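You operate a simulated robot arm through the tools that you are given. There is no shell and no other tool. Be economical: measure what you need, move in short steps, check, and stop when the job is done.

The job below is to be done with a simulated two-armed robot. You get a single attempt, and the scene is never put back.

## Task
Turn the aisle-side belt knob to 2. Turn the left elevator speed knob to 5. Shut the lower drawer. Put one of the numbered nests from the top of the packing bench on the top of the parts bench. Take the large foot on the top of the packing bench and put it away on the third shelf from the top of the grey rack. Take the blue cap from the top of the parts bench and put it on the black bubble level. Put the blue reel on the top of the parts bench away on the second shelf from the bottom of the white rack. Open the left drawer of the parts bench, take the blue box from the top of the check bench and leave it in the inside of the left drawer of the parts bench, then shut the drawer. Do these in any order. Set down upright: large foot.
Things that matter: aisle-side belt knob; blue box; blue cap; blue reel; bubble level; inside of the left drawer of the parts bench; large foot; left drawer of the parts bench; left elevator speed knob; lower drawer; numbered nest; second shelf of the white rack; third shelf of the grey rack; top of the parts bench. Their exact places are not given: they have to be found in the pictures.

The check looks at the end state, three seconds after you hand in, the way a careful person would. Anything else that was tipped, shoved, dropped, spilled or broken makes it a failure. A push-on lid holds only when it is set on centred and level and pressed home; a screw cap is set on level and turned clockwise until tight.

## Robot
Two 7-joint arms with four-finger grippers on one trunk, on a base that drives. Base frame: it is fixed to the floor where the robot stands at the start and does not move with it; the origin is under the middle of the robot, x ahead of it, y to its left, z up. Lengths are in mm, angles in degrees, forces in N, time in s.
The left shoulder is at the start at [40, 181, 1130], the right one opposite. With the tool pointing down near the work surface each hand reaches from about 300 to 840 mm from the robot's upright axis, wherever it stands, measured 20 degrees to its own side. Places, roughly: aisle-side belt knob [700, 0, 300]; blue box [-3000, -500, 1000]; blue cap (4x4x3 cm) [-1100, 1200, 900]; blue reel (8x8x8 cm) [-1700, 1100, 900]; bubble level (6x6x3 cm) [-1300, 1300, 900]; inside of the left drawer of the parts bench [-1600, 1000, 700]; large foot (8x8x9 cm) [1600, 2000, 800]; left drawer of the parts bench [-1500, 900, 700]; left elevator speed knob [400, 300, 700]; lower drawer [300, 1500, 500]; numbered nest [1750, 2250, 750]; second shelf of the white rack [-3200, -4200, 400]; third shelf of the grey rack [-2500, 1000, 800]; top of the parts bench [-1200, 1200, 900]. Payload 3.67 kg a hand.
Tool frame (each hand has its own): the origin (TCP) lies between the finger pads and is the grasp point; the fingertips stand 28 mm ahead of it; z points along the fingers, y is the line along which they close. Largest opening 112 mm; the body of the gripper starts 73 mm behind the TCP.
Orientation is that of the tool frame in the base frame, as [roll, pitch, yaw] about the fixed x, y, z axes, in that order (R = Rz(yaw) Ry(pitch) Rx(roll)). With the fingers straight down and closing along the base's y, the tool's x points along the base's -x, its y along +y and its z along -z.

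## Interface
- The arms move only by the tool apply_moves. It takes "left_commands", "right_commands" or both (then of equal length, played together; a hand with none holds still); each is a list of rows, each a list of 7 numbers: the shift along the tool's x, y, z in mm, then the turn, a rotation vector about the tool's x, y, z in degrees, then the closure, from 0 (fully open) to 1 (shut). In form: [[dx, dy, dz, rx, ry, rz, gripper], ...]. A call has 1 to 10 rows; each row is the pose to reach, as a shift and turn from the pose commanded when the call began, along the tool's axes at that moment. Each row takes 0.2 s and may step no farther than 50 mm and 8.6 degrees from the row before; otherwise, or with a gripper value out of range, the whole call is refused. Where a pose cannot be reached the arm comes as near as it can. A force on the tool above 40 N (or 10 N above the force at the start of the call, whichever is more), or a blocked arm, ends the call early, and 0.2 s more pass. The fingers move at their own pace and stop on an object; they squeeze with about 39 N. The grip force told is the motor's: it shows also when the fingers shut on nothing. Time passes only in rows, and 0.2 s behind the last, so rows that repeat a pose let the fingers close. It gives the time, the measured TCP pose, the force on the tool (base axes), the opening and the grip force at its end, in the units of the frame above (readings bear some noise), with the torque about the TCP (base axes, N m) and any sound that the robot's microphone picked up.
- Cameras (640 x 400 px; columns grow to the right, rows downward): "scene" is now at [95.7, 20.5, 1337.1]; the picture's right is [0.31, -0.95, 0.00], its down [-0.73, -0.23, -0.64] and it looks along [0.61, 0.20, -0.77] (base axes); focal length 270 px, centre (320, 200). "left" rides on the left gripper at [60, 18, -104] in its tool frame; the picture's right is [-0.29, 0.96, 0.00], its down [-0.80, -0.24, -0.55] and it looks along [-0.53, -0.16, 0.83] (tool axes); focal length 234 px, centre (320, 200). "right" rides on the right gripper at [60, -18, -104] in its tool frame; the picture's right is [0.29, 0.96, 0.00], its down [-0.80, 0.24, -0.55] and it looks along [-0.53, 0.16, 0.83] (tool axes); focal length 234 px, centre (320, 200).
- snapshot(camera): a new picture of that camera. The clock stands still meanwhile.
- move_column(by): slides the trunk up (or, below 0, down) by that many mm; the arms and the scene camera ride with it, the base frame stays. It gives what a move gives, with no picture.
- base_move(legs): drives the robot by 1 to 6 legs, each [ahead, left, turn to the left] in mm, mm and degrees, along the robot's own axes; the way and the turn of a leg run together, so that a leg with both is an arc; at most 1500 mm and 180 degrees a leg. The arms and the cameras ride along, it lands a little off, and it stops where it bumps. It gives what a move gives.
- aim_head(pan, tilt): turns the head with the scene camera to pan (to the left, within 86 degrees either way) and tilt (down, from -29 to 69), counted from straight ahead of the robot. It gives what a move gives.
- measure_at(camera, pixels): there is no depth. For up to 12 entries [column, row, z] of the newest picture of that camera ("zoom" is the newest enlarged one), the place [x, y] in the base frame at which the ray of that pixel passes the height z, good to about 3 mm. The clock stands still meanwhile.
- inspect(camera, box): a new picture of the part [left, top, right, bottom] of that camera's present view, enlarged. The clock stands still meanwhile.
- job_done(): hands the job in; it is judged then, once.

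Go step by step. Measure first, check grasps and placings, and put right what went wrong. The budget is 145 turns and 190 pictures, counting those below and the enlarged ones. Unless the task says otherwise, let go and move clear before handing in.

The tools are called after ">>>" as a command line: name --argument value ..., lists and objects as JSON in quotes. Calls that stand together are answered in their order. apply_moves: Moves the arms, as the interface text tells. Its arguments: {"type":"object","properties":{"left_commands":{"type":"array"},"right_commands":{"type":"array"}},"required":[]} The other tools are called the same way: move_column (by) slides the trunk up or down; base_move (legs) drives the base; aim_head (pan, tilt) turns the head that bears the scene camera; snapshot (camera) takes a picture; measure_at (camera, pixels) gives the place at which the rays of pixels pass given heights; inspect (camera, box) takes an enlarged picture of a part of a camera's view; job_done () hands the job in.

At the start:

```text
t: 0.0
left_position: [352.7, 242.9, 909.7]
left_orientation: [179.9, 0.0, 180.0]
left_wrist_force: [0.3, -0.2, -0.6]
left_moment: [0.0, -0.05, 0.0]
left_grip_width: 111.9
left_finger_force: 0.1
right_position: [552.4, -107.0, 879.3]
right_orientation: [180.0, 0.0, 180.0]
right_wrist_force: [-0.8, -0.1, -0.4]
right_moment: [0.02, 0.01, -0.02]
right_grip_width: 112.3
right_finger_force: 0.0
trunk travel left (down, up): [-250.0, 264.0]
robot x, y, heading: [-0.9, 1.8, -0.1]
head pan, tilt: [17.8, 50.2]
```

scene: 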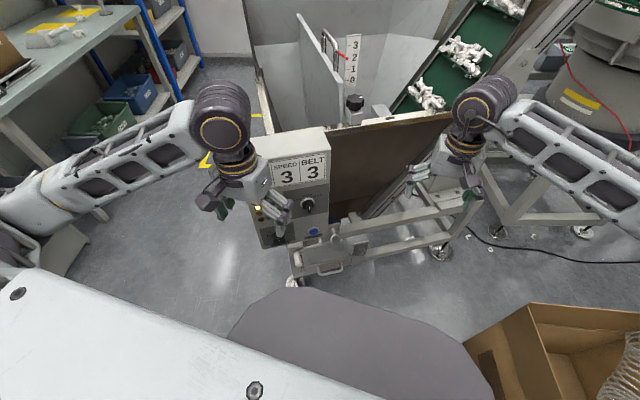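
right: 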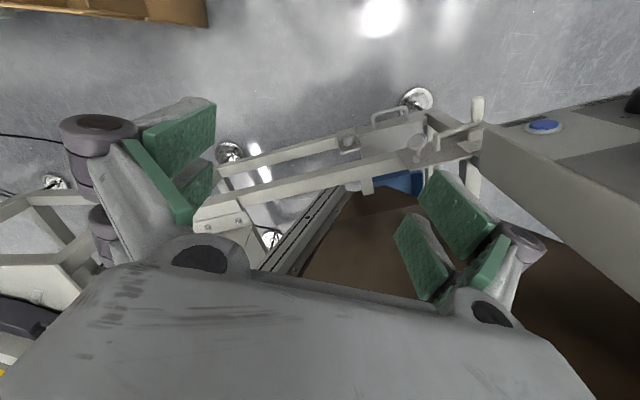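
left: 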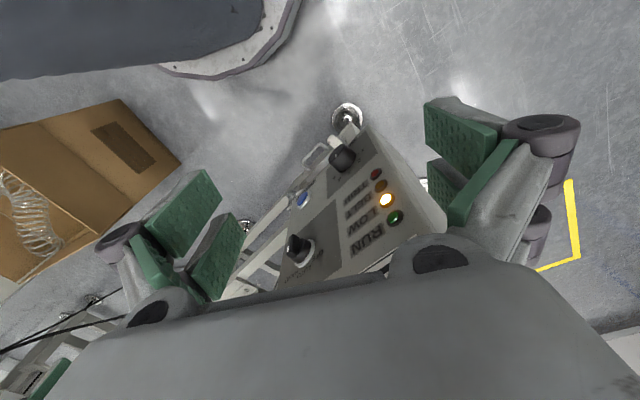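

The scene shows a control box (SPEED 3, BELT 3) around pixel (300,180), with knobs on it. I look closer at the panel first.

>>> inspect --camera "scene" --box '[230, 120, 390, 280]'

>>> inspect --camera "left" --box '[240, 100, 460, 300]'

```text
2.50 times, centred on (310, 200) of scene
```

zoom: 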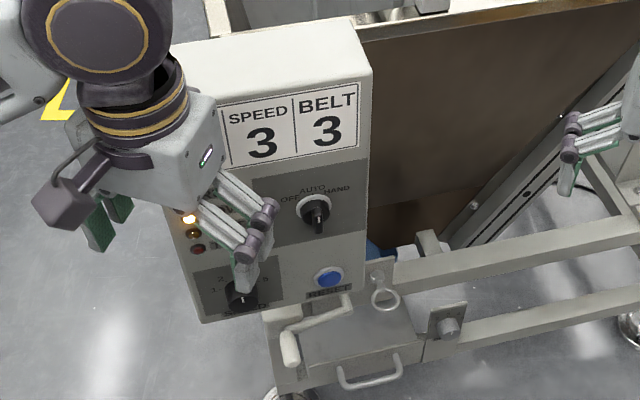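

```text
2.00 times, centred on (350, 200) of left
```

zoom: 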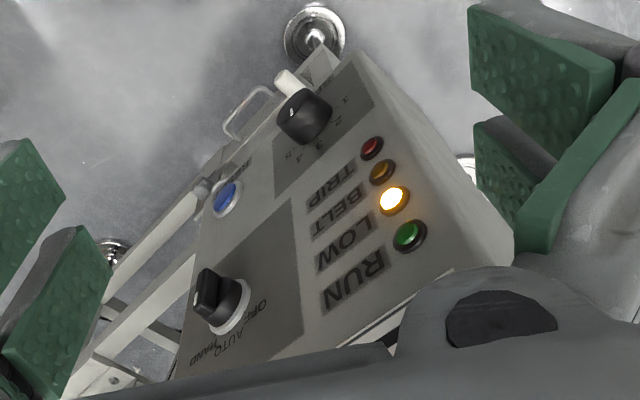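

The panel has a speed knob at its lower left (zoom (243,293)), partly hidden by the left hand. I move the left hand aside and look again, to find the belt knob too.

>>> apply_moves --left_commands '[[0, 50, 0, 0, 0, 0, 0], [0, 100, 0, 0, 0, 0, 0], [0, 150, 0, 0, 0, 0, 0], [0, 200, 0, 0, 0, 0, 0], [0, 250, 0, 0, 0, 0, 0]]' --right_commands '[[40, -40, 0, 0, 0, 0, 0], [70, -80, 0, 0, 0, 0, 0], [100, -110, 0, 0, 0, 0, 0], [100, -150, 0, 0, 0, 0, 0], [100, -190, 0, 0, 0, 0, 0]]'

>>> snapshot --camera "scene"

>>> inspect --camera "scene" --box '[240, 120, 400, 280]'

```text
refused: row 1 steps farther than a row can; nothing moved
```

```text
184 pictures are left
```

scene: 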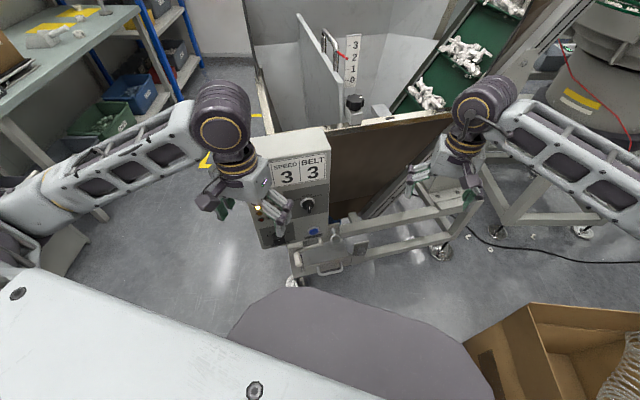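

```text
2.50 times, centred on (320, 200) of scene
```

zoom: 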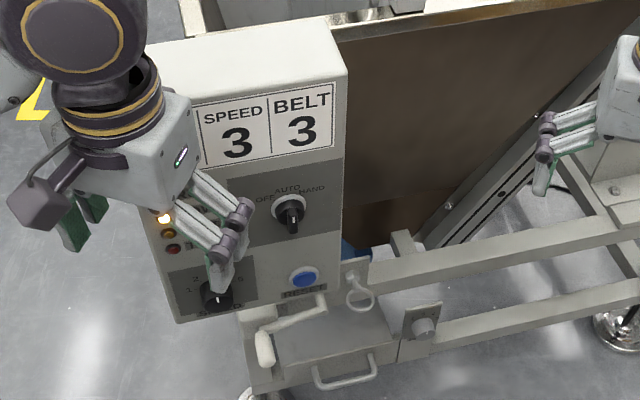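

The small plate with a grey knob at zoom (422,327) = scene (361,251) could be the aisle-side belt knob. I move the hands aside and measure it.

>>> apply_moves --left_commands '[[0, 45, 0, 0, 0, 0, 0], [0, 90, 0, 0, 0, 0, 0], [0, 135, 0, 0, 0, 0, 0], [0, 180, 0, 0, 0, 0, 0], [0, 225, 0, 0, 0, 0, 0]]' --right_commands '[[30, -35, 0, 0, 0, 0, 0], [60, -70, 0, 0, 0, 0, 0], [90, -105, 0, 0, 0, 0, 0], [100, -140, 0, 0, 0, 0, 0], [100, -180, 0, 0, 0, 0, 0]]'

>>> inspect --camera "scene" --box '[240, 150, 340, 260]'

>>> inspect --camera "scene" --box '[310, 210, 410, 290]'

>>> measure_at --camera "zoom" --pixels '[[320, 200, 300], [320, 200, 250], [320, 200, 350]]'

```text
t: 1.2
left_position: [351.5, 466.0, 913.2]
left_orientation: [179.9, 0.1, -180.0]
left_wrist_force: [-0.3, -0.7, -0.5]
left_moment: [-0.01, -0.04, -0.01]
left_grip_width: 112.2
left_finger_force: 0.0
right_position: [450.7, -289.5, 881.3]
right_orientation: [179.9, 0.0, 180.0]
right_wrist_force: [-0.3, -0.4, 0.4]
right_moment: [0.03, -0.04, 0.01]
right_grip_width: 111.8
right_finger_force: 0.0
trunk travel left (down, up): [-250.0, 264.0]
robot x, y, heading: [-0.1, 2.8, -0.1]
head pan, tilt: [17.8, 50.2]
```

```text
3.64 times, centred on (290, 205) of scene
```

zoom: 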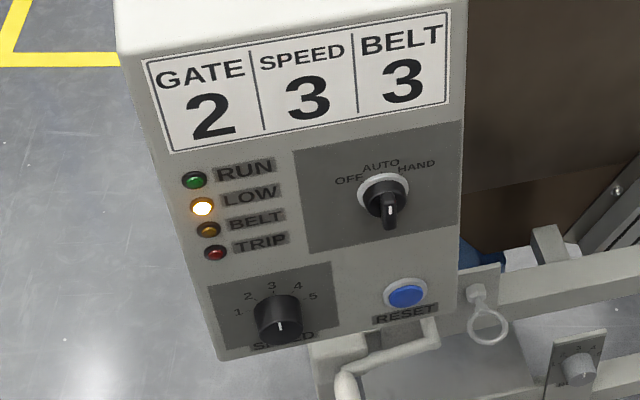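

```text
5.00 times, centred on (360, 250) of scene
```

zoom: 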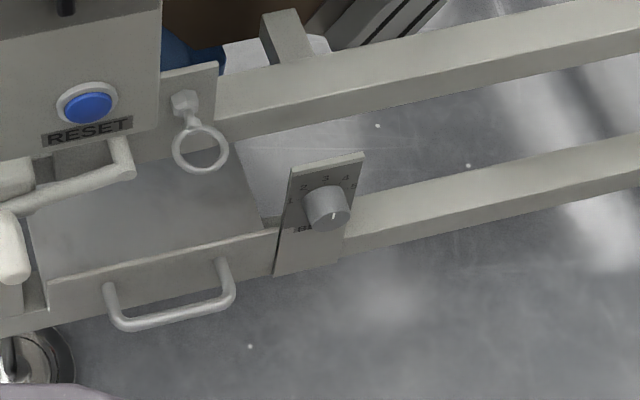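

```text
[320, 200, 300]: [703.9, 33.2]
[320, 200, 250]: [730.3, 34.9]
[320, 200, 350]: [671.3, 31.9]
```

Displays read GATE 2, SPEED 3, BELT 3; both knobs carry a 1–5 scale. I triangulate the knobs with the left camera and scene.

>>> inspect --camera "left" --box '[120, 100, 320, 300]'

>>> snapshot --camera "scene"

>>> snapshot --camera "right"

```text
2.00 times, centred on (220, 200) of left
```

zoom: 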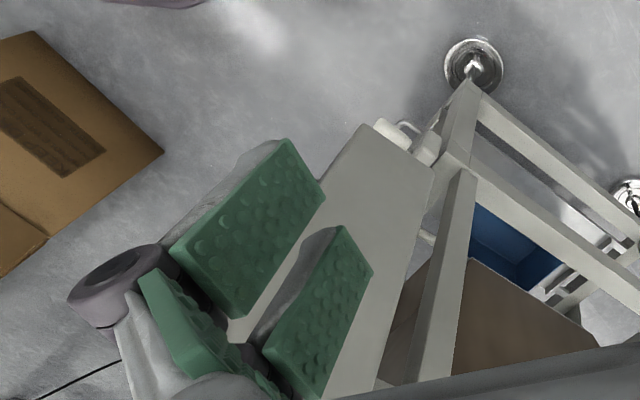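

```text
179 pictures are left
```

scene: 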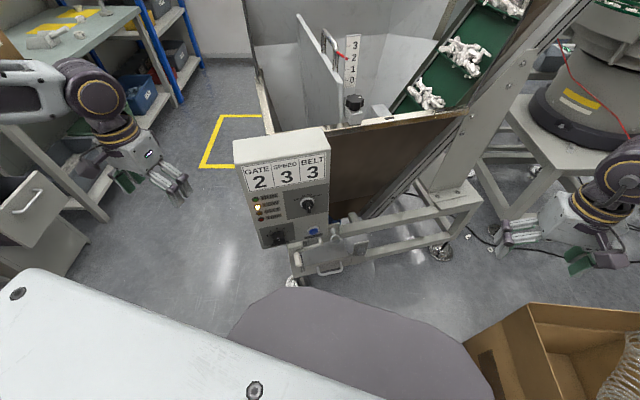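

```text
178 pictures are left
```

right: 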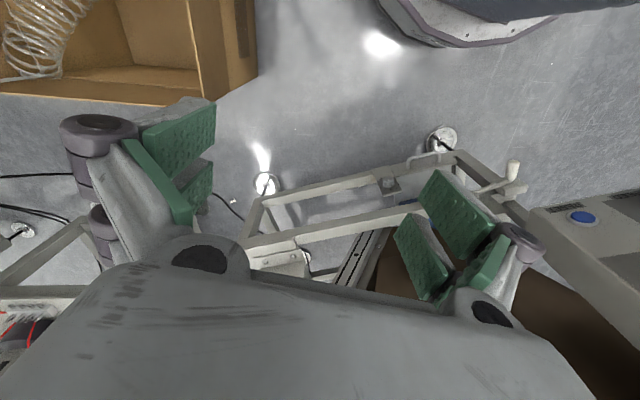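

I triangulate the reset button (scene (313,231), right (582,218)) and belt-knob plate (right (390,183)).

>>> measure_at --camera "scene" --pixels '[[313.4, 230.6, 600], [313.4, 230.6, 700], [279, 239.3, 600], [279, 239.3, 700], [362, 251.6, 250], [362, 251.6, 350], [308.4, 206.4, 700], [308.4, 206.4, 800], [235, 163, 900], [327, 152, 900], [235, 163, 800], [327, 152, 800]]'

>>> measure_at --camera "right" --pixels '[[582, 218, 600], [582, 218, 700], [389, 183, 250], [389, 183, 350]]'

>>> inspect --camera "right" --box '[340, 130, 440, 220]'

```text
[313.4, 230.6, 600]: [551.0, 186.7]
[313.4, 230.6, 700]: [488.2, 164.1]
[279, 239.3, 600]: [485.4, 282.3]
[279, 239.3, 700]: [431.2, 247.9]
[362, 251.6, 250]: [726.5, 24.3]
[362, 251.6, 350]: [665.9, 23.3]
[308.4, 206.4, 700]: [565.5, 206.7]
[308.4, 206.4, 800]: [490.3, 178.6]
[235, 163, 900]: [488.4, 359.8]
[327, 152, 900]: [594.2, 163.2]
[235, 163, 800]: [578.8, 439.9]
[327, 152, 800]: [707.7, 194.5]
```

```text
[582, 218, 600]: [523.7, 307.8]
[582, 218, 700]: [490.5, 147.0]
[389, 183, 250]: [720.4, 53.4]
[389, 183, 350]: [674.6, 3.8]
```

```text
4.44 times, centred on (390, 175) of right
```

zoom: 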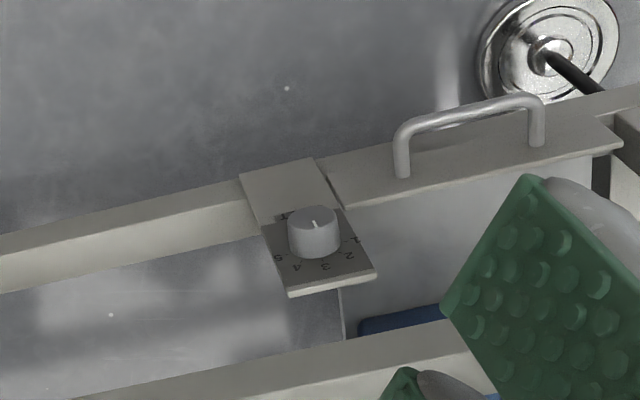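

Reset sits near [495,167,688] and the belt knob near [691,24,311]; the panel seems to face about (-0.88,-0.47). I check clearances around me (cardboard box, left bench) before turning.

>>> measure_at --camera "scene" --pixels '[[466, 344, 250], [530, 303, 250], [495, 395, 250], [40, 195, 600], [75, 250, 0], [130, 20, 800], [0, 90, 800], [203, 165, 0], [260, 115, 0]]'

>>> aim_head --pan 80 --tilt 30

>>> snapshot --camera "scene"

>>> aim_head --pan -80 --tilt 30

>>> snapshot --camera "scene"

```text
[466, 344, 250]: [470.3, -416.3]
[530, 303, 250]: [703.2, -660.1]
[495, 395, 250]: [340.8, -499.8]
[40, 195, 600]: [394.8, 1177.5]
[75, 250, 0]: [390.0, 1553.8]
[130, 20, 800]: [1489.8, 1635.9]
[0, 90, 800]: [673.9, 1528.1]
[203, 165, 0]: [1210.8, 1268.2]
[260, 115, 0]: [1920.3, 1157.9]
```

```text
t: 2.5
left_position: [352.8, 466.1, 910.7]
left_orientation: [180.0, 0.0, -180.0]
left_wrist_force: [0.4, -0.4, 0.8]
left_moment: [0.04, -0.03, -0.04]
left_grip_width: 112.1
left_finger_force: 0.1
right_position: [453.9, -287.2, 882.6]
right_orientation: [180.0, 0.0, 180.0]
right_wrist_force: [0.2, -0.1, -0.1]
right_moment: [0.01, 0.0, -0.02]
right_grip_width: 112.0
right_finger_force: 0.1
trunk travel left (down, up): [-250.0, 264.0]
robot x, y, heading: [-4.5, -0.8, 0.0]
head pan, tilt: [80.0, 30.0]
```

```text
176 pictures are left
```

scene: 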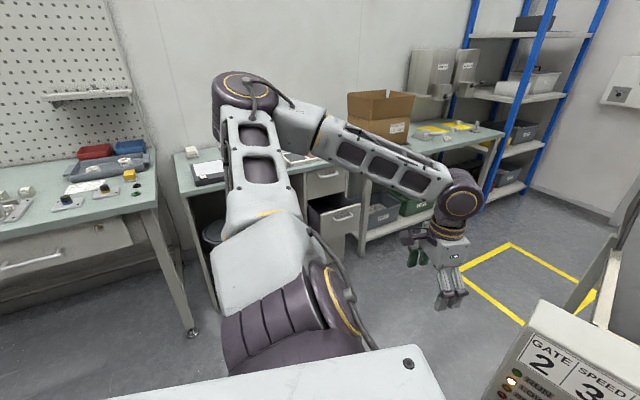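

```text
t: 5.0
left_position: [352.8, 466.9, 911.5]
left_orientation: [-180.0, 0.0, -179.9]
left_wrist_force: [0.2, -0.5, 0.5]
left_moment: [0.02, 0.04, -0.02]
left_grip_width: 111.9
left_finger_force: 0.1
right_position: [453.0, -287.9, 881.4]
right_orientation: [-180.0, 0.0, 180.0]
right_wrist_force: [-0.1, -0.7, 0.5]
right_moment: [0.0, 0.0, 0.0]
right_grip_width: 112.0
right_finger_force: 0.0
trunk travel left (down, up): [-250.0, 264.0]
robot x, y, heading: [2.2, 2.6, 0.1]
head pan, tilt: [-80.0, 30.0]
```

```text
175 pictures are left
```

scene: 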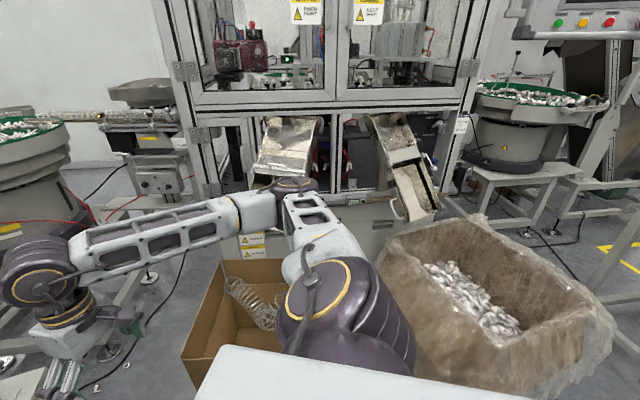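

I see the layout: parts bench with pegboard to the left, open lower drawer in a cabinet in the middle, packing bench with yellow nests beyond. I turn 28° to face the panel and stand back a little.

>>> base_move --legs '[[0, 0, 28], [-80, -90, 0]]'

>>> aim_head --pan 10 --tilt 45

>>> snapshot --camera "scene"

>>> inspect --camera "scene" --box '[250, 90, 410, 250]'

```text
t: 7.7
left_position: [67.4, 459.9, 912.4]
left_orientation: [-179.9, 0.0, -152.4]
left_wrist_force: [0.1, -0.9, -0.2]
left_moment: [0.02, -0.05, 0.02]
left_grip_width: 112.0
left_finger_force: 0.1
right_position: [507.3, -160.9, 880.2]
right_orientation: [179.9, 0.0, -152.3]
right_wrist_force: [-0.7, 0.1, 0.1]
right_moment: [0.02, -0.03, 0.01]
right_grip_width: 112.1
right_finger_force: 0.2
trunk travel left (down, up): [-250.0, 264.0]
robot x, y, heading: [-27.8, -117.3, 27.7]
head pan, tilt: [-80.0, 30.0]
```

```text
t: 9.4
left_position: [68.5, 459.9, 911.1]
left_orientation: [180.0, -0.1, -152.3]
left_wrist_force: [0.1, -0.8, -1.0]
left_moment: [-0.01, 0.02, 0.02]
left_grip_width: 112.1
left_finger_force: 0.2
right_position: [506.9, -159.7, 880.0]
right_orientation: [180.0, 0.0, -152.3]
right_wrist_force: [-0.2, -0.4, 0.0]
right_moment: [0.0, 0.0, 0.02]
right_grip_width: 112.1
right_finger_force: 0.1
trunk travel left (down, up): [-250.0, 264.0]
robot x, y, heading: [-27.9, -113.1, 27.7]
head pan, tilt: [10.0, 45.0]
```

```text
174 pictures are left
```

scene: 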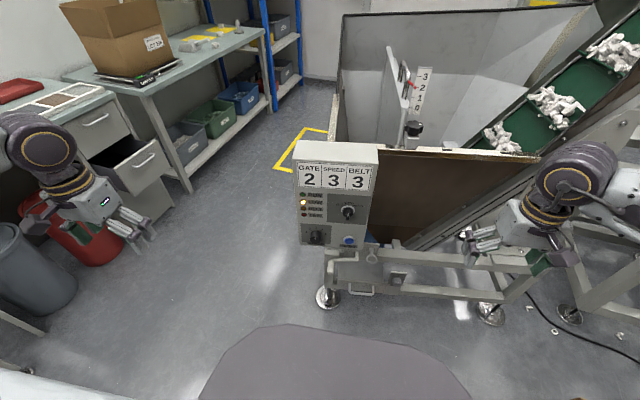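

```text
2.50 times, centred on (330, 170) of scene
```

zoom: 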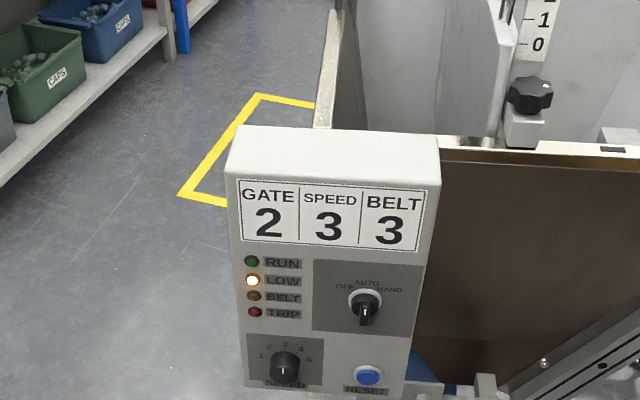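

The panel is now nearly head on. I measure the speed knob (scene (316,235)) and panel corner rays for triangulation.

>>> measure_at --camera "zoom" --pixels '[[285, 364, 600], [285, 364, 700], [368, 376, 688], [365, 302, 750], [365, 302, 800], [238, 178, 850], [425, 190, 850], [238, 178, 900], [425, 190, 900], [240, 237, 800], [420, 250, 800], [240, 237, 850]]'

```text
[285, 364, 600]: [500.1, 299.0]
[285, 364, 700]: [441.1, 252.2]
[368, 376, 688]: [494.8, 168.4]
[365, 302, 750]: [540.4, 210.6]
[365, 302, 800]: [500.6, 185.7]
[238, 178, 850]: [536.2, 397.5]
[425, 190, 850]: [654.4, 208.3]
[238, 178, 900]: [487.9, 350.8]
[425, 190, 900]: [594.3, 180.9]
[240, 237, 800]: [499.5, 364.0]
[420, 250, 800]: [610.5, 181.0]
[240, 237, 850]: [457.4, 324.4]
```

Knob face estimated near [428,241,722], panel yaw ≈32°. I align the base to 32° and bring the left hand around to point horizontally at the knob.

>>> base_move --legs '[[0, -40, 4.3]]'

>>> apply_moves --left_commands '[[-5, -36, 18, 0, -8, 0, 0], [-10, -72, 36, 0, -16, 0, 0], [-15, -108, 54, 0, -24, 0, 0], [-20, -144, 72, 0, -32, 0, 0], [-25, -180, 90, 0, -40, 0, 0], [-30, -216, 108, 0, -48, 0, 0], [-35, -252, 126, 0, -56, 0, 0], [-40, -288, 144, 0, -64, 0, 0], [-45, -324, 162, 0, -72, 0, 0], [-50, -360, 180, 0, -80, 0, 0]]'

>>> snapshot --camera "scene"

>>> snapshot --camera "left"

```text
t: 10.3
left_position: [43.7, 430.9, 912.3]
left_orientation: [180.0, 0.0, -147.9]
left_wrist_force: [-0.6, 0.1, 0.6]
left_moment: [0.03, 0.03, 0.01]
left_grip_width: 111.9
left_finger_force: 0.1
right_position: [527.7, -153.9, 881.5]
right_orientation: [179.9, 0.0, -147.9]
right_wrist_force: [0.3, -0.7, 0.6]
right_moment: [-0.02, 0.0, 0.02]
right_grip_width: 111.9
right_finger_force: 0.1
trunk travel left (down, up): [-250.0, 264.0]
robot x, y, heading: [-9.5, -149.4, 32.0]
head pan, tilt: [10.0, 45.0]
```

```text
t: 12.6
left_position: [261.1, 180.7, 827.3]
left_orientation: [-177.5, 86.7, -148.6]
left_wrist_force: [-0.7, -0.2, -0.4]
left_moment: [-0.03, -0.01, 0.02]
left_grip_width: 112.2
left_finger_force: 0.1
left hand out of reach, approached as far as the arm can: row 3, 4, 5, 6, 7
right_position: [528.4, -153.9, 881.8]
right_orientation: [180.0, 0.0, -147.9]
right_wrist_force: [-0.4, 0.6, 0.2]
right_moment: [-0.03, 0.05, -0.01]
right_grip_width: 111.9
right_finger_force: 0.1
trunk travel left (down, up): [-250.0, 264.0]
robot x, y, heading: [-5.1, -151.6, 32.3]
head pan, tilt: [10.0, 45.0]
stopped in row 10 (left hand): the arm was blocked; the commanded pose is now the measured one
```

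```text
172 pictures are left
```

scene: 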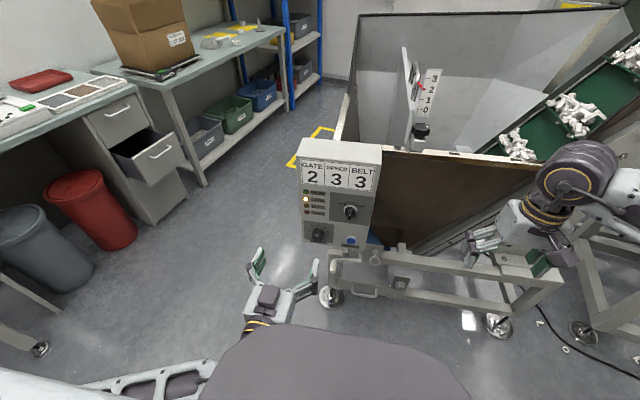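

```text
171 pictures are left
```

left: 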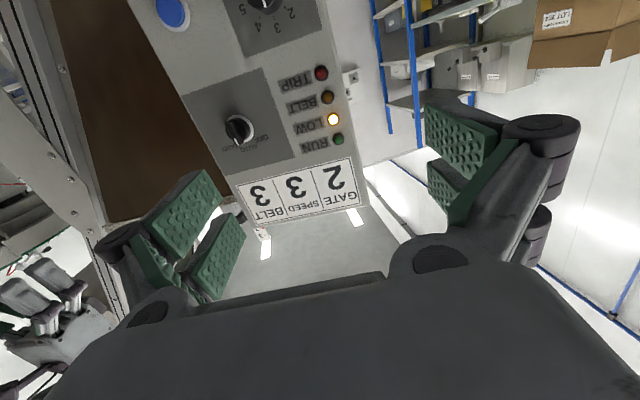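

The hand now points horizontally toward the panel, at [261,181,827]. I level it, go down and slightly forward to the knob height at a stand-off, then look.

>>> apply_moves --left_commands '[[30, -7, 16, -1, -1, 0, 0], [60, -15, 32, -2, -2, 0, 0], [85, -22, 48, -3.1, -3.3, 0, 0], [100, -30, 64, -3.1, -3.3, 0, 0], [106, -37, 80, -3.1, -3.3, 0, 0]]'

>>> snapshot --camera "left"

>>> snapshot --camera "scene"

```text
t: 13.4
left_position: [321.9, 198.8, 850.4]
left_orientation: [-37.8, 78.7, -5.0]
left_wrist_force: [0.6, 0.2, 0.3]
left_moment: [0.01, -0.03, 0.01]
left_grip_width: 111.9
left_finger_force: 0.0
right_position: [529.0, -154.1, 881.6]
right_orientation: [179.9, 0.0, -147.9]
right_wrist_force: [-0.1, -0.1, 0.5]
right_moment: [0.03, 0.0, 0.0]
right_grip_width: 111.9
right_finger_force: 0.1
trunk travel left (down, up): [-250.0, 264.0]
robot x, y, heading: [-10.7, -147.8, 32.2]
head pan, tilt: [10.0, 45.0]
stopped in row 4 (left hand): the arm was blocked; the commanded pose is now the measured one
```

```text
170 pictures are left
```

left: 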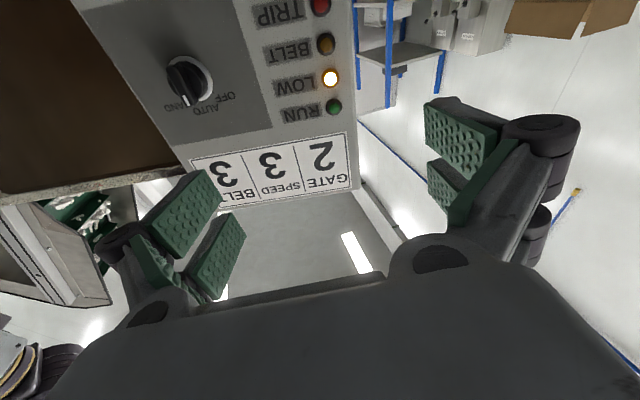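

```text
169 pictures are left
```

scene: 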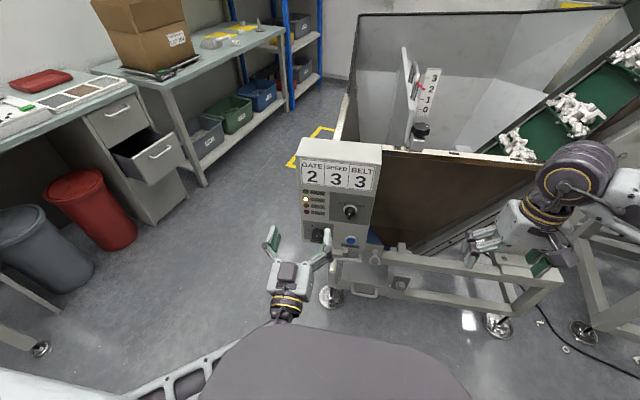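

The arm is blocked from going lower by its own body; I'll keep the posture and lower the trunk instead. First level the hand (now pitched ~9° up) and pull the right hand back.

>>> apply_moves --left_commands '[[0, 0, 10, 0, 4.5, 0, 0], [0, 0, 20, -0.5, 8.5, 0, 0], [0, 0, 20, -0.5, 8.9, 0, 0]]' --right_commands '[[40, 0, 0, 0, 0, 0, 0], [80, 0, 0, 0, 0, 0, 0], [110, 0, 0, 0, 0, 0, 0]]'

>>> move_column --by -120

>>> inspect --camera "left" --box '[60, 0, 460, 250]'

>>> inspect --camera "scene" --box '[240, 140, 400, 300]'

```text
t: 14.2
left_position: [336.3, 208.6, 849.3]
left_orientation: [-91.9, 83.3, -59.1]
left_wrist_force: [-0.7, 0.0, -0.1]
left_moment: [0.02, 0.01, 0.02]
left_grip_width: 112.2
left_finger_force: 0.1
right_position: [433.4, -212.3, 881.2]
right_orientation: [-180.0, 0.0, -147.9]
right_wrist_force: [-0.1, -0.5, -0.5]
right_moment: [-0.03, -0.05, -0.04]
right_grip_width: 112.0
right_finger_force: 0.1
trunk travel left (down, up): [-250.0, 264.0]
robot x, y, heading: [-6.7, -152.0, 32.1]
head pan, tilt: [10.0, 45.0]
```

```text
t: 15.7
left_position: [339.3, 225.5, 741.4]
left_orientation: [-76.5, 83.6, -42.4]
left_wrist_force: [-0.3, 0.3, -0.5]
left_moment: [-0.01, -0.01, 0.04]
left_grip_width: 112.3
left_finger_force: 0.1
right_position: [434.9, -211.4, 760.5]
right_orientation: [180.0, 0.0, -147.9]
right_wrist_force: [-1.0, 1.1, 0.1]
right_moment: [0.02, 0.01, 0.0]
right_grip_width: 111.7
right_finger_force: 0.0
trunk travel left (down, up): [-130.0, 384.0]
robot x, y, heading: [-10.8, -152.5, 31.9]
head pan, tilt: [10.0, 45.0]
```

```text
1.60 times, centred on (260, 125) of left
```

zoom: 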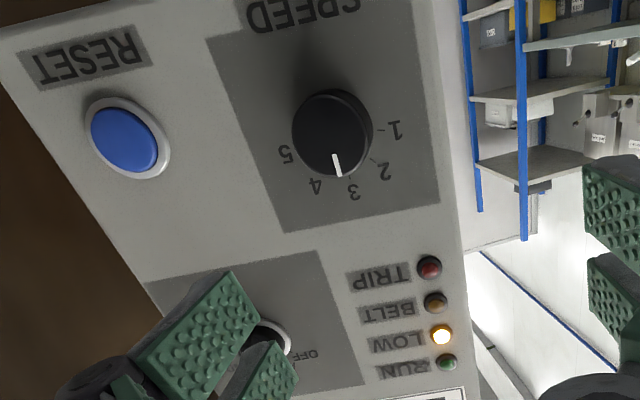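

```text
2.50 times, centred on (320, 220) of scene
```

zoom: 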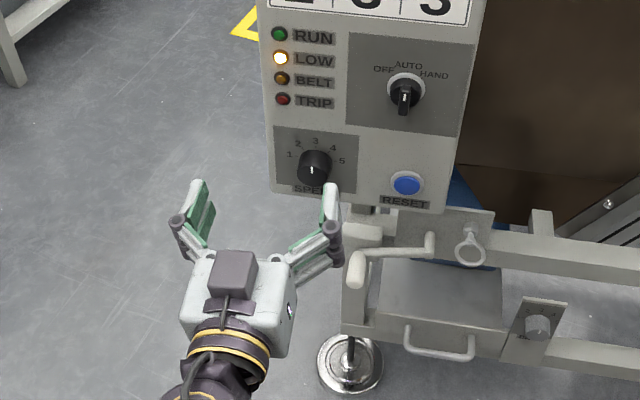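

Left camera clearly shows the speed knob: cap centre near left px (266,83), scene px (317,206). I triangulate.

>>> measure_at --camera "scene" --pixels '[[317, 206, 680], [317, 206, 720], [317, 206, 760], [355, 212.5, 688]]'

>>> measure_at --camera "left" --pixels '[[266, 83, 680], [266, 83, 720], [266, 83, 760], [140, 85, 688], [140, 85, 700]]'

```text
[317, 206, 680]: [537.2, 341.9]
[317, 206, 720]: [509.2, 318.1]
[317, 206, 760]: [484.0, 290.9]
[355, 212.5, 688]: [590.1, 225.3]
```

```text
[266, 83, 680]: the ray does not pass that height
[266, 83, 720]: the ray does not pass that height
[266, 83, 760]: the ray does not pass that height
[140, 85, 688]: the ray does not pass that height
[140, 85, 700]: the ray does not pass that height
```

Those used older pictures; I take fresh ones and measure again.

>>> snapshot --camera "left"

>>> snapshot --camera "scene"

>>> measure_at --camera "scene" --pixels '[[317, 206, 680], [317, 206, 720], [317, 206, 760], [355, 212.5, 688]]'

>>> measure_at --camera "left" --pixels '[[266, 83, 680], [266, 83, 700], [266, 83, 720], [266, 83, 740], [140, 85, 688], [140, 85, 700]]'

```text
166 pictures are left
```

left: 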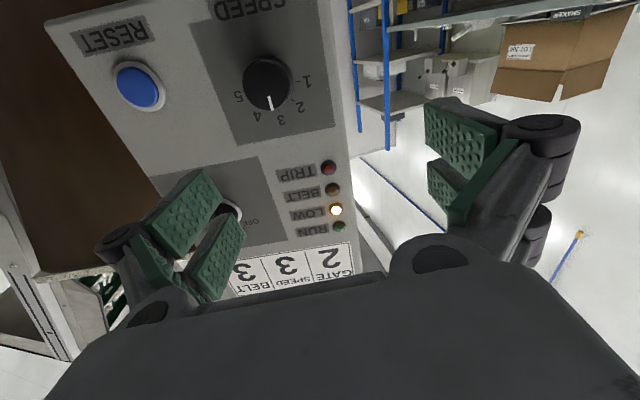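

```text
165 pictures are left
```

scene: 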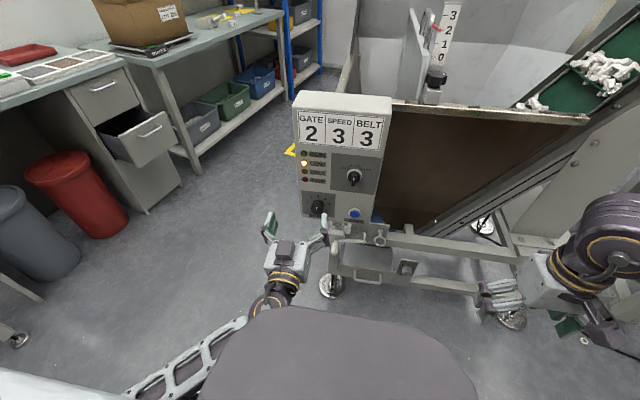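

```text
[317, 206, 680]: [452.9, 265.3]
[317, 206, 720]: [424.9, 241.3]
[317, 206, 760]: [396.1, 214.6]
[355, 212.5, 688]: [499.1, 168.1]
```

```text
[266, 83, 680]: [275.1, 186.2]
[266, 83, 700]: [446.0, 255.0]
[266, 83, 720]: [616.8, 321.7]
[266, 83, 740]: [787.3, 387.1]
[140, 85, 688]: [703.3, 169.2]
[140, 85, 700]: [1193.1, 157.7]
```

Knob cap is near [438,252,699]. I lower the trunk 42 mm, and pre-rotate the hand by −40° for turning room.

>>> move_column --by -42

>>> apply_moves --left_commands '[[0, -6, 0, 0, 0, -8, 0.2], [0, -12, 0, 0, 0, -16, 0.3], [0, -18, 0, 0, 0, -24, 0.3], [0, -24, 0, 0, 0, -32, 0.3], [0, -30, 0, 0, 0, -40, 0.3]]'

>>> snapshot --camera "left"

>>> inspect --camera "scene" --box '[240, 130, 400, 290]'

```text
t: 16.6
left_position: [338.8, 224.5, 699.4]
left_orientation: [-75.4, 83.3, -41.3]
left_wrist_force: [-0.2, -0.3, 0.0]
left_moment: [0.04, 0.0, 0.01]
left_grip_width: 112.0
left_finger_force: 0.1
right_position: [435.2, -212.5, 717.8]
right_orientation: [-180.0, 0.0, -147.9]
right_wrist_force: [-0.9, -0.2, 0.3]
right_moment: [0.0, -0.01, 0.03]
right_grip_width: 111.9
right_finger_force: 0.0
trunk travel left (down, up): [-88.0, 426.0]
robot x, y, heading: [-9.1, -149.4, 31.8]
head pan, tilt: [10.0, 45.0]
```

```text
t: 17.6
left_position: [328.7, 274.3, 698.8]
left_orientation: [-85.1, 57.8, -45.7]
left_wrist_force: [-0.5, 0.3, 0.2]
left_moment: [0.02, 0.01, -0.01]
left_grip_width: 78.4
left_finger_force: 0.0
right_position: [435.0, -213.5, 717.7]
right_orientation: [180.0, 0.1, -147.9]
right_wrist_force: [-0.5, 0.5, -0.5]
right_moment: [-0.01, 0.01, 0.01]
right_grip_width: 112.0
right_finger_force: 0.1
trunk travel left (down, up): [-88.0, 426.0]
robot x, y, heading: [-6.1, -150.4, 32.1]
head pan, tilt: [10.0, 45.0]
stopped in row 4 (left hand): the arm was blocked; the commanded pose is now the measured one
```

```text
164 pictures are left
```

left: 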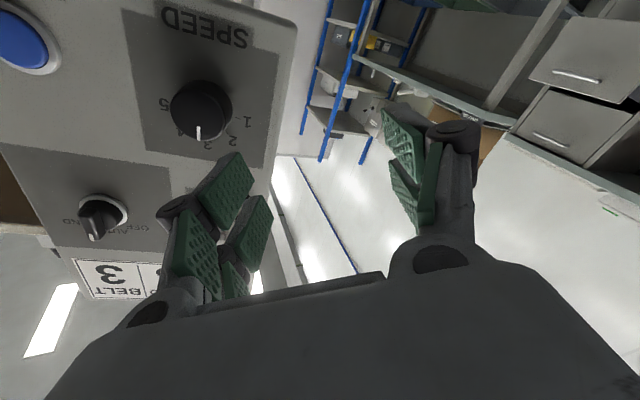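

```text
2.50 times, centred on (320, 210) of scene
```

zoom: 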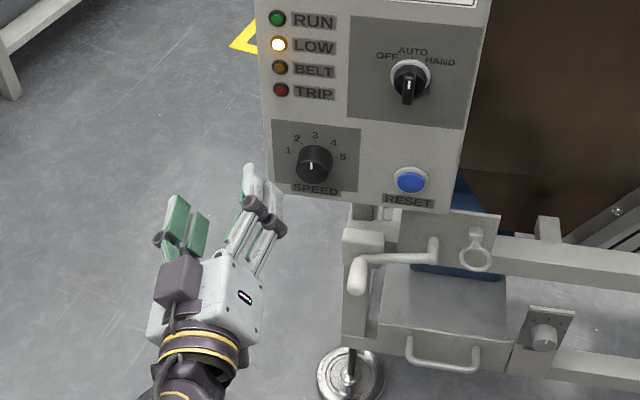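

The arm is cramped so near the body. I'll stand further back and left and use the right arm; first turn left to survey what is behind.

>>> base_move --legs '[[-30, 60, 0], [0, 0, 90]]'

>>> aim_head --pan 75 --tilt 25

>>> snapshot --camera "scene"

>>> aim_head --pan 0 --tilt 25

>>> snapshot --camera "scene"

```text
t: 22.4
left_position: [-380.9, 242.0, 699.3]
left_orientation: [-85.1, 57.2, 30.8]
left_wrist_force: [-0.4, 1.2, -0.4]
left_moment: [-0.02, 0.0, -0.02]
left_grip_width: 78.6
left_finger_force: 0.0
right_position: [124.1, 230.1, 724.7]
right_orientation: [-178.7, 0.5, -72.4]
right_wrist_force: [0.5, 0.4, 0.2]
right_moment: [0.0, -0.02, -0.06]
right_grip_width: 112.0
right_finger_force: 0.0
trunk travel left (down, up): [-88.0, 426.0]
robot x, y, heading: [-40.8, -182.2, 108.2]
head pan, tilt: [10.0, 45.0]
stopped in leg 2: the robot was blocked; the commanded pose is now the measured one
```

```text
t: 23.8
left_position: [-380.7, 239.5, 700.8]
left_orientation: [-84.6, 56.9, 31.2]
left_wrist_force: [0.5, -0.2, -0.4]
left_moment: [-0.02, 0.03, -0.02]
left_grip_width: 78.1
left_finger_force: 0.1
right_position: [122.4, 229.1, 726.2]
right_orientation: [-178.8, 0.6, -72.2]
right_wrist_force: [0.2, -0.8, -0.5]
right_moment: [0.0, 0.0, 0.01]
right_grip_width: 112.0
right_finger_force: 0.1
trunk travel left (down, up): [-88.0, 426.0]
robot x, y, heading: [-41.6, -179.8, 108.3]
head pan, tilt: [75.0, 25.0]
```

```text
162 pictures are left
```

scene: 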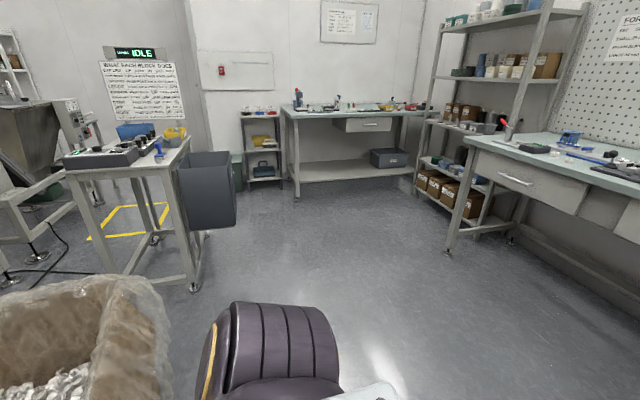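

```text
t: 25.3
left_position: [-379.8, 239.3, 700.2]
left_orientation: [-84.7, 57.0, 31.1]
left_wrist_force: [0.0, -0.5, 0.5]
left_moment: [-0.01, -0.03, -0.01]
left_grip_width: 78.4
left_finger_force: 0.0
right_position: [121.4, 229.2, 726.0]
right_orientation: [-178.9, 0.7, -72.2]
right_wrist_force: [0.2, -0.6, -0.2]
right_moment: [0.01, 0.03, 0.05]
right_grip_width: 112.1
right_finger_force: 0.1
trunk travel left (down, up): [-88.0, 426.0]
robot x, y, heading: [-42.4, -179.9, 108.2]
head pan, tilt: [0.0, 25.0]
```

```text
161 pictures are left
```

scene: 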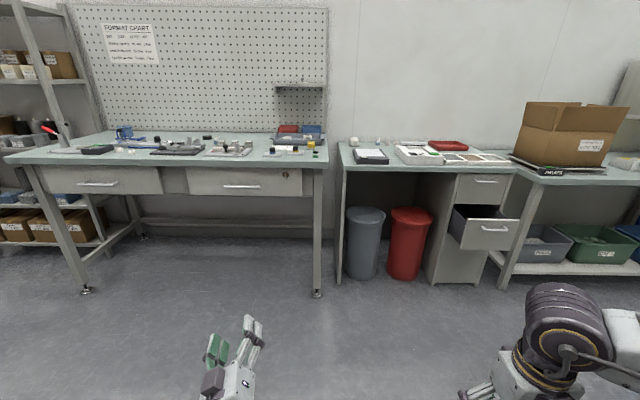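

The turn was blocked at heading 108°; the right arm may touch something. I look to the right.

>>> aim_head --pan -70 --tilt 40

>>> snapshot --camera "scene"

>>> aim_head --pan 86 --tilt 60

>>> snapshot --camera "scene"

```text
t: 26.7
left_position: [-379.2, 238.4, 701.1]
left_orientation: [-84.7, 57.0, 31.2]
left_wrist_force: [0.3, -0.1, 0.5]
left_moment: [0.02, 0.01, 0.01]
left_grip_width: 78.5
left_finger_force: 0.1
right_position: [121.7, 229.4, 726.9]
right_orientation: [-178.8, 0.6, -72.2]
right_wrist_force: [-0.2, -0.7, 0.3]
right_moment: [0.03, -0.01, -0.04]
right_grip_width: 111.9
right_finger_force: 0.1
trunk travel left (down, up): [-88.0, 426.0]
robot x, y, heading: [-39.9, -179.9, 108.1]
head pan, tilt: [-70.0, 40.0]
```

```text
160 pictures are left
```

scene: 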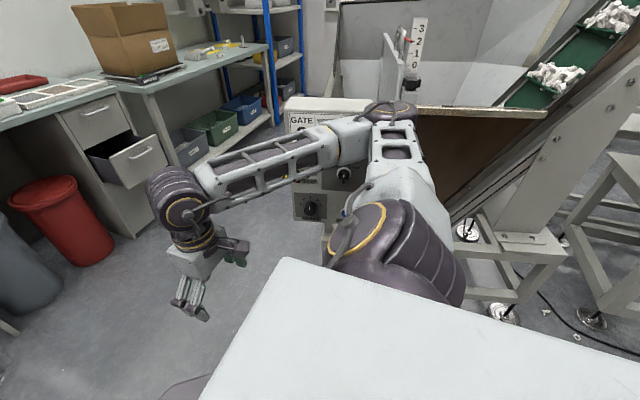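

```text
t: 29.1
left_position: [-380.0, 240.7, 700.5]
left_orientation: [-84.7, 57.0, 31.2]
left_wrist_force: [-0.6, -0.5, 0.4]
left_moment: [0.02, -0.02, -0.01]
left_grip_width: 78.3
left_finger_force: 0.1
right_position: [121.6, 229.1, 725.4]
right_orientation: [-178.8, 0.6, -72.2]
right_wrist_force: [-0.5, 0.2, 1.3]
right_moment: [0.02, -0.04, 0.0]
right_grip_width: 112.0
right_finger_force: 0.0
trunk travel left (down, up): [-88.0, 426.0]
robot x, y, heading: [-41.6, -183.1, 108.5]
head pan, tilt: [85.9, 60.0]
```

```text
159 pictures are left
```

scene: 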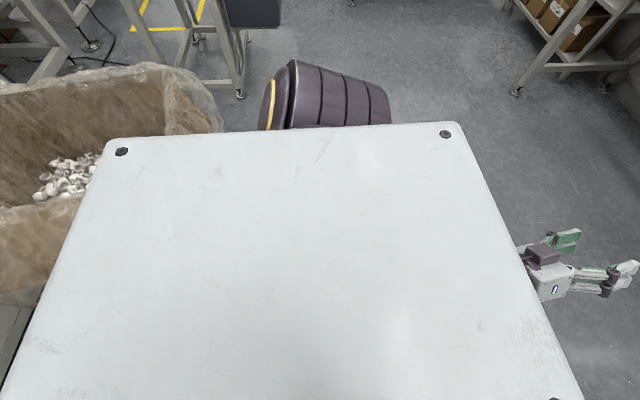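

The right elbow leans on the panel's top edge and the gaylord is close behind. I back off by turning right a bit, then drive ahead into the free floor, and turn to face the panel again.

>>> base_move --legs '[[0, 0, -8], [320, 60, 0], [0, 0, -68], [-80, 0, 0]]'

>>> aim_head --pan 0 --tilt 45

>>> snapshot --camera "scene"

```text
t: 31.6
left_position: [-309.8, 498.9, 698.4]
left_orientation: [-84.9, 57.5, 13.9]
left_wrist_force: [-0.5, -1.1, -0.3]
left_moment: [0.0, 0.03, -0.01]
left_grip_width: 78.3
left_finger_force: 0.1
right_position: [175.0, 344.4, 724.9]
right_orientation: [-178.4, 0.6, -90.0]
right_wrist_force: [0.4, -0.1, -0.4]
right_moment: [-0.04, 0.04, 0.01]
right_grip_width: 112.0
right_finger_force: 0.0
trunk travel left (down, up): [-88.0, 426.0]
robot x, y, heading: [-115.7, 0.7, 91.3]
head pan, tilt: [85.9, 60.0]
stopped in leg 2: the robot was blocked; the commanded pose is now the measured one
```

```text
t: 33.2
left_position: [-311.0, 498.1, 701.2]
left_orientation: [-84.5, 57.4, 14.4]
left_wrist_force: [0.5, 1.0, 0.2]
left_moment: [0.01, 0.03, -0.01]
left_grip_width: 78.2
left_finger_force: 0.1
right_position: [174.5, 344.3, 724.4]
right_orientation: [-178.5, 0.8, -89.9]
right_wrist_force: [-1.1, 0.0, 0.2]
right_moment: [0.01, 0.02, 0.0]
right_grip_width: 112.1
right_finger_force: 0.0
trunk travel left (down, up): [-88.0, 426.0]
robot x, y, heading: [-112.3, -0.6, 91.1]
head pan, tilt: [0.0, 45.0]
```

```text
158 pictures are left
```

scene: 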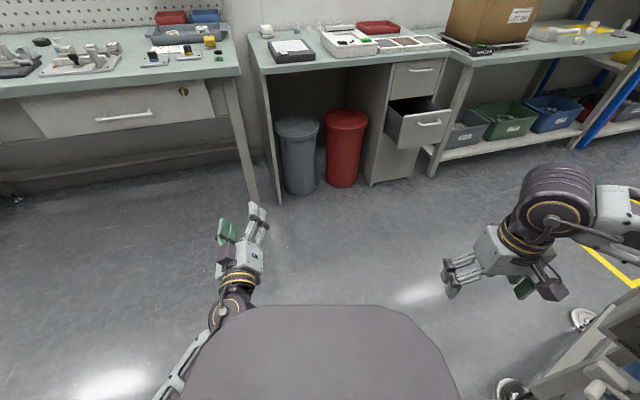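

Still caught on the right side, so I shift left away from the panel first, then check.

>>> base_move --legs '[[0, 200, 0], [200, 0, 0]]'

>>> aim_head --pan -70 --tilt 40

>>> snapshot --camera "scene"

```text
t: 36.1
left_position: [-519.7, 700.6, 697.5]
left_orientation: [-85.4, 57.9, 13.9]
left_wrist_force: [0.5, 0.6, 1.1]
left_moment: [-0.02, -0.01, -0.01]
left_grip_width: 78.6
left_finger_force: 0.0
right_position: [-33.7, 547.1, 720.4]
right_orientation: [-179.1, 0.2, -89.5]
right_wrist_force: [0.4, -0.3, 0.3]
right_moment: [-0.02, -0.02, 0.01]
right_grip_width: 112.2
right_finger_force: 0.1
trunk travel left (down, up): [-88.0, 426.0]
robot x, y, heading: [-320.0, 196.7, 91.8]
head pan, tilt: [0.0, 45.0]
```

```text
t: 37.5
left_position: [-520.7, 699.7, 699.5]
left_orientation: [-85.3, 57.9, 14.1]
left_wrist_force: [-0.3, 0.6, 0.5]
left_moment: [0.0, 0.03, -0.01]
left_grip_width: 78.1
left_finger_force: 0.0
right_position: [-34.4, 546.8, 720.1]
right_orientation: [-179.0, 0.2, -89.3]
right_wrist_force: [0.1, -0.2, 1.2]
right_moment: [0.02, -0.04, 0.0]
right_grip_width: 112.2
right_finger_force: 0.1
trunk travel left (down, up): [-88.0, 426.0]
robot x, y, heading: [-321.7, 193.6, 91.7]
head pan, tilt: [-70.0, 40.0]
```

```text
157 pictures are left
```

scene: 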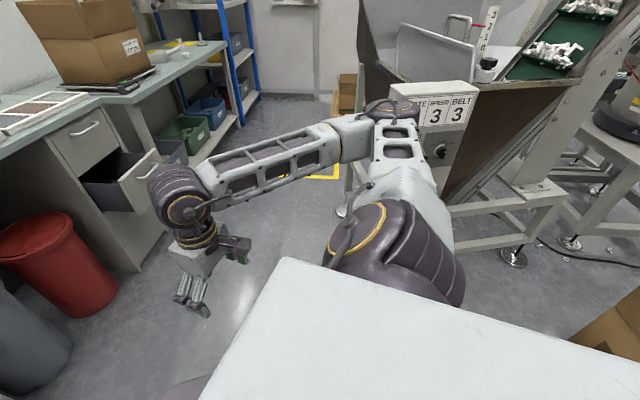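

Free now. I turn back to face the panel (32°) from further left and back so the right arm gets the knob at ~650 mm.

>>> base_move --legs '[[0, 0, -59.6], [0, -185, 0]]'

>>> aim_head --pan -10 --tilt 42

>>> snapshot --camera "scene"

```text
t: 42.0
left_position: [117.0, 454.6, 698.7]
left_orientation: [-85.3, 58.0, -46.5]
left_wrist_force: [-0.2, -0.5, 0.4]
left_moment: [0.02, 0.01, 0.05]
left_grip_width: 78.4
left_finger_force: 0.0
right_position: [222.7, -42.0, 720.0]
right_orientation: [-179.1, 0.2, -149.9]
right_wrist_force: [0.2, -0.2, 0.3]
right_moment: [0.03, 0.01, -0.01]
right_grip_width: 112.2
right_finger_force: 0.0
trunk travel left (down, up): [-88.0, 426.0]
robot x, y, heading: [-221.4, 32.8, 31.2]
head pan, tilt: [-70.0, 40.0]
```

```text
t: 43.3
left_position: [115.8, 454.8, 699.4]
left_orientation: [-85.3, 58.0, -46.4]
left_wrist_force: [0.2, -0.2, -0.6]
left_moment: [0.03, 0.0, -0.02]
left_grip_width: 78.7
left_finger_force: 0.1
right_position: [223.4, -40.3, 719.5]
right_orientation: [-179.0, 0.1, -149.8]
right_wrist_force: [-0.6, 0.4, -0.6]
right_moment: [-0.02, 0.01, 0.02]
right_grip_width: 112.2
right_finger_force: 0.1
trunk travel left (down, up): [-88.0, 426.0]
robot x, y, heading: [-227.7, 34.4, 31.5]
head pan, tilt: [-10.0, 42.0]
```

```text
156 pictures are left
```

scene: 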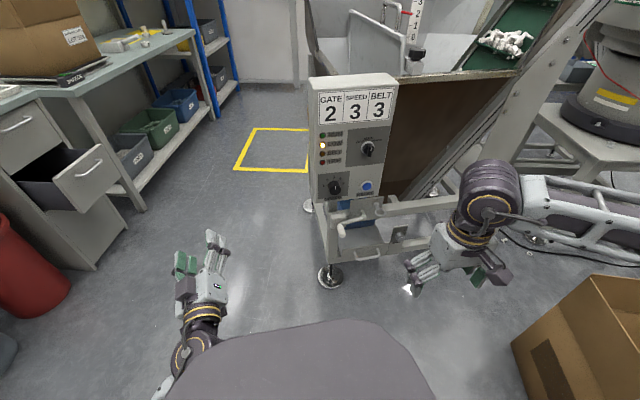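

Good standoff. I swing the right hand forward and up to horizontal toward the knob.

>>> apply_moves --right_commands '[[-20, 13, 0, 0, -8.5, 0, 0], [-40, 26, 0, 0, -17, 0, 0], [-60, 39, 0, 0, -25.5, 0, 0], [-80, 52, 0, 0, -34, 0, 0], [-100, 65, 0, 0, -42.5, 0, 0], [-120, 78, 0, 0, -51, 0, 0.2], [-140, 91, 0, 0, -59.5, 0, 0.3], [-160, 104, 0, 0, -68, 0, 0.4], [-180, 117, 0, 0, -76.5, 0, 0.4], [-200, 130, 0, 0, -85, 0, 0.4]]'

>>> snapshot --camera "right"

>>> snapshot --camera "scene"

```text
t: 45.5
left_position: [116.4, 455.5, 698.6]
left_orientation: [-85.3, 57.9, -46.3]
left_wrist_force: [-0.3, 0.0, 0.0]
left_moment: [0.0, -0.02, -0.01]
left_grip_width: 78.3
left_finger_force: 0.1
right_position: [297.6, 100.6, 712.4]
right_orientation: [-178.6, 49.7, -148.3]
right_wrist_force: [0.1, -0.1, 0.1]
right_moment: [0.02, 0.01, -0.01]
right_grip_width: 67.0
right_finger_force: 0.1
right hand out of reach, approached as far as the arm can: row 1, 2, 3, 4, 5, 6, 7, 8, 9, 10
trunk travel left (down, up): [-88.0, 426.0]
robot x, y, heading: [-226.5, 38.2, 31.2]
head pan, tilt: [-10.0, 42.0]
```

```text
155 pictures are left
```

right: 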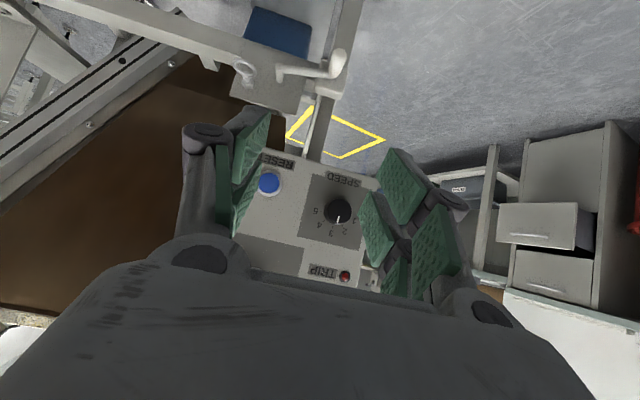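

```text
154 pictures are left
```

scene: 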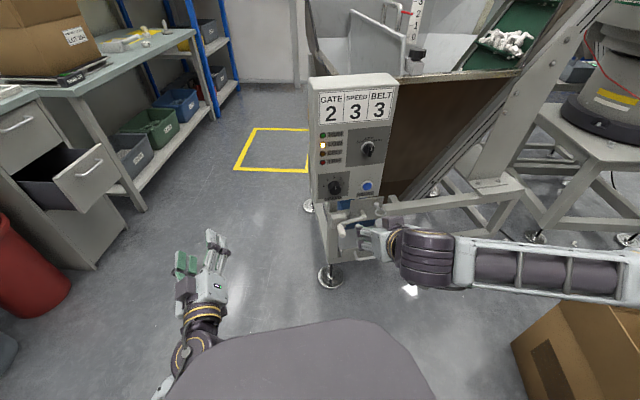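

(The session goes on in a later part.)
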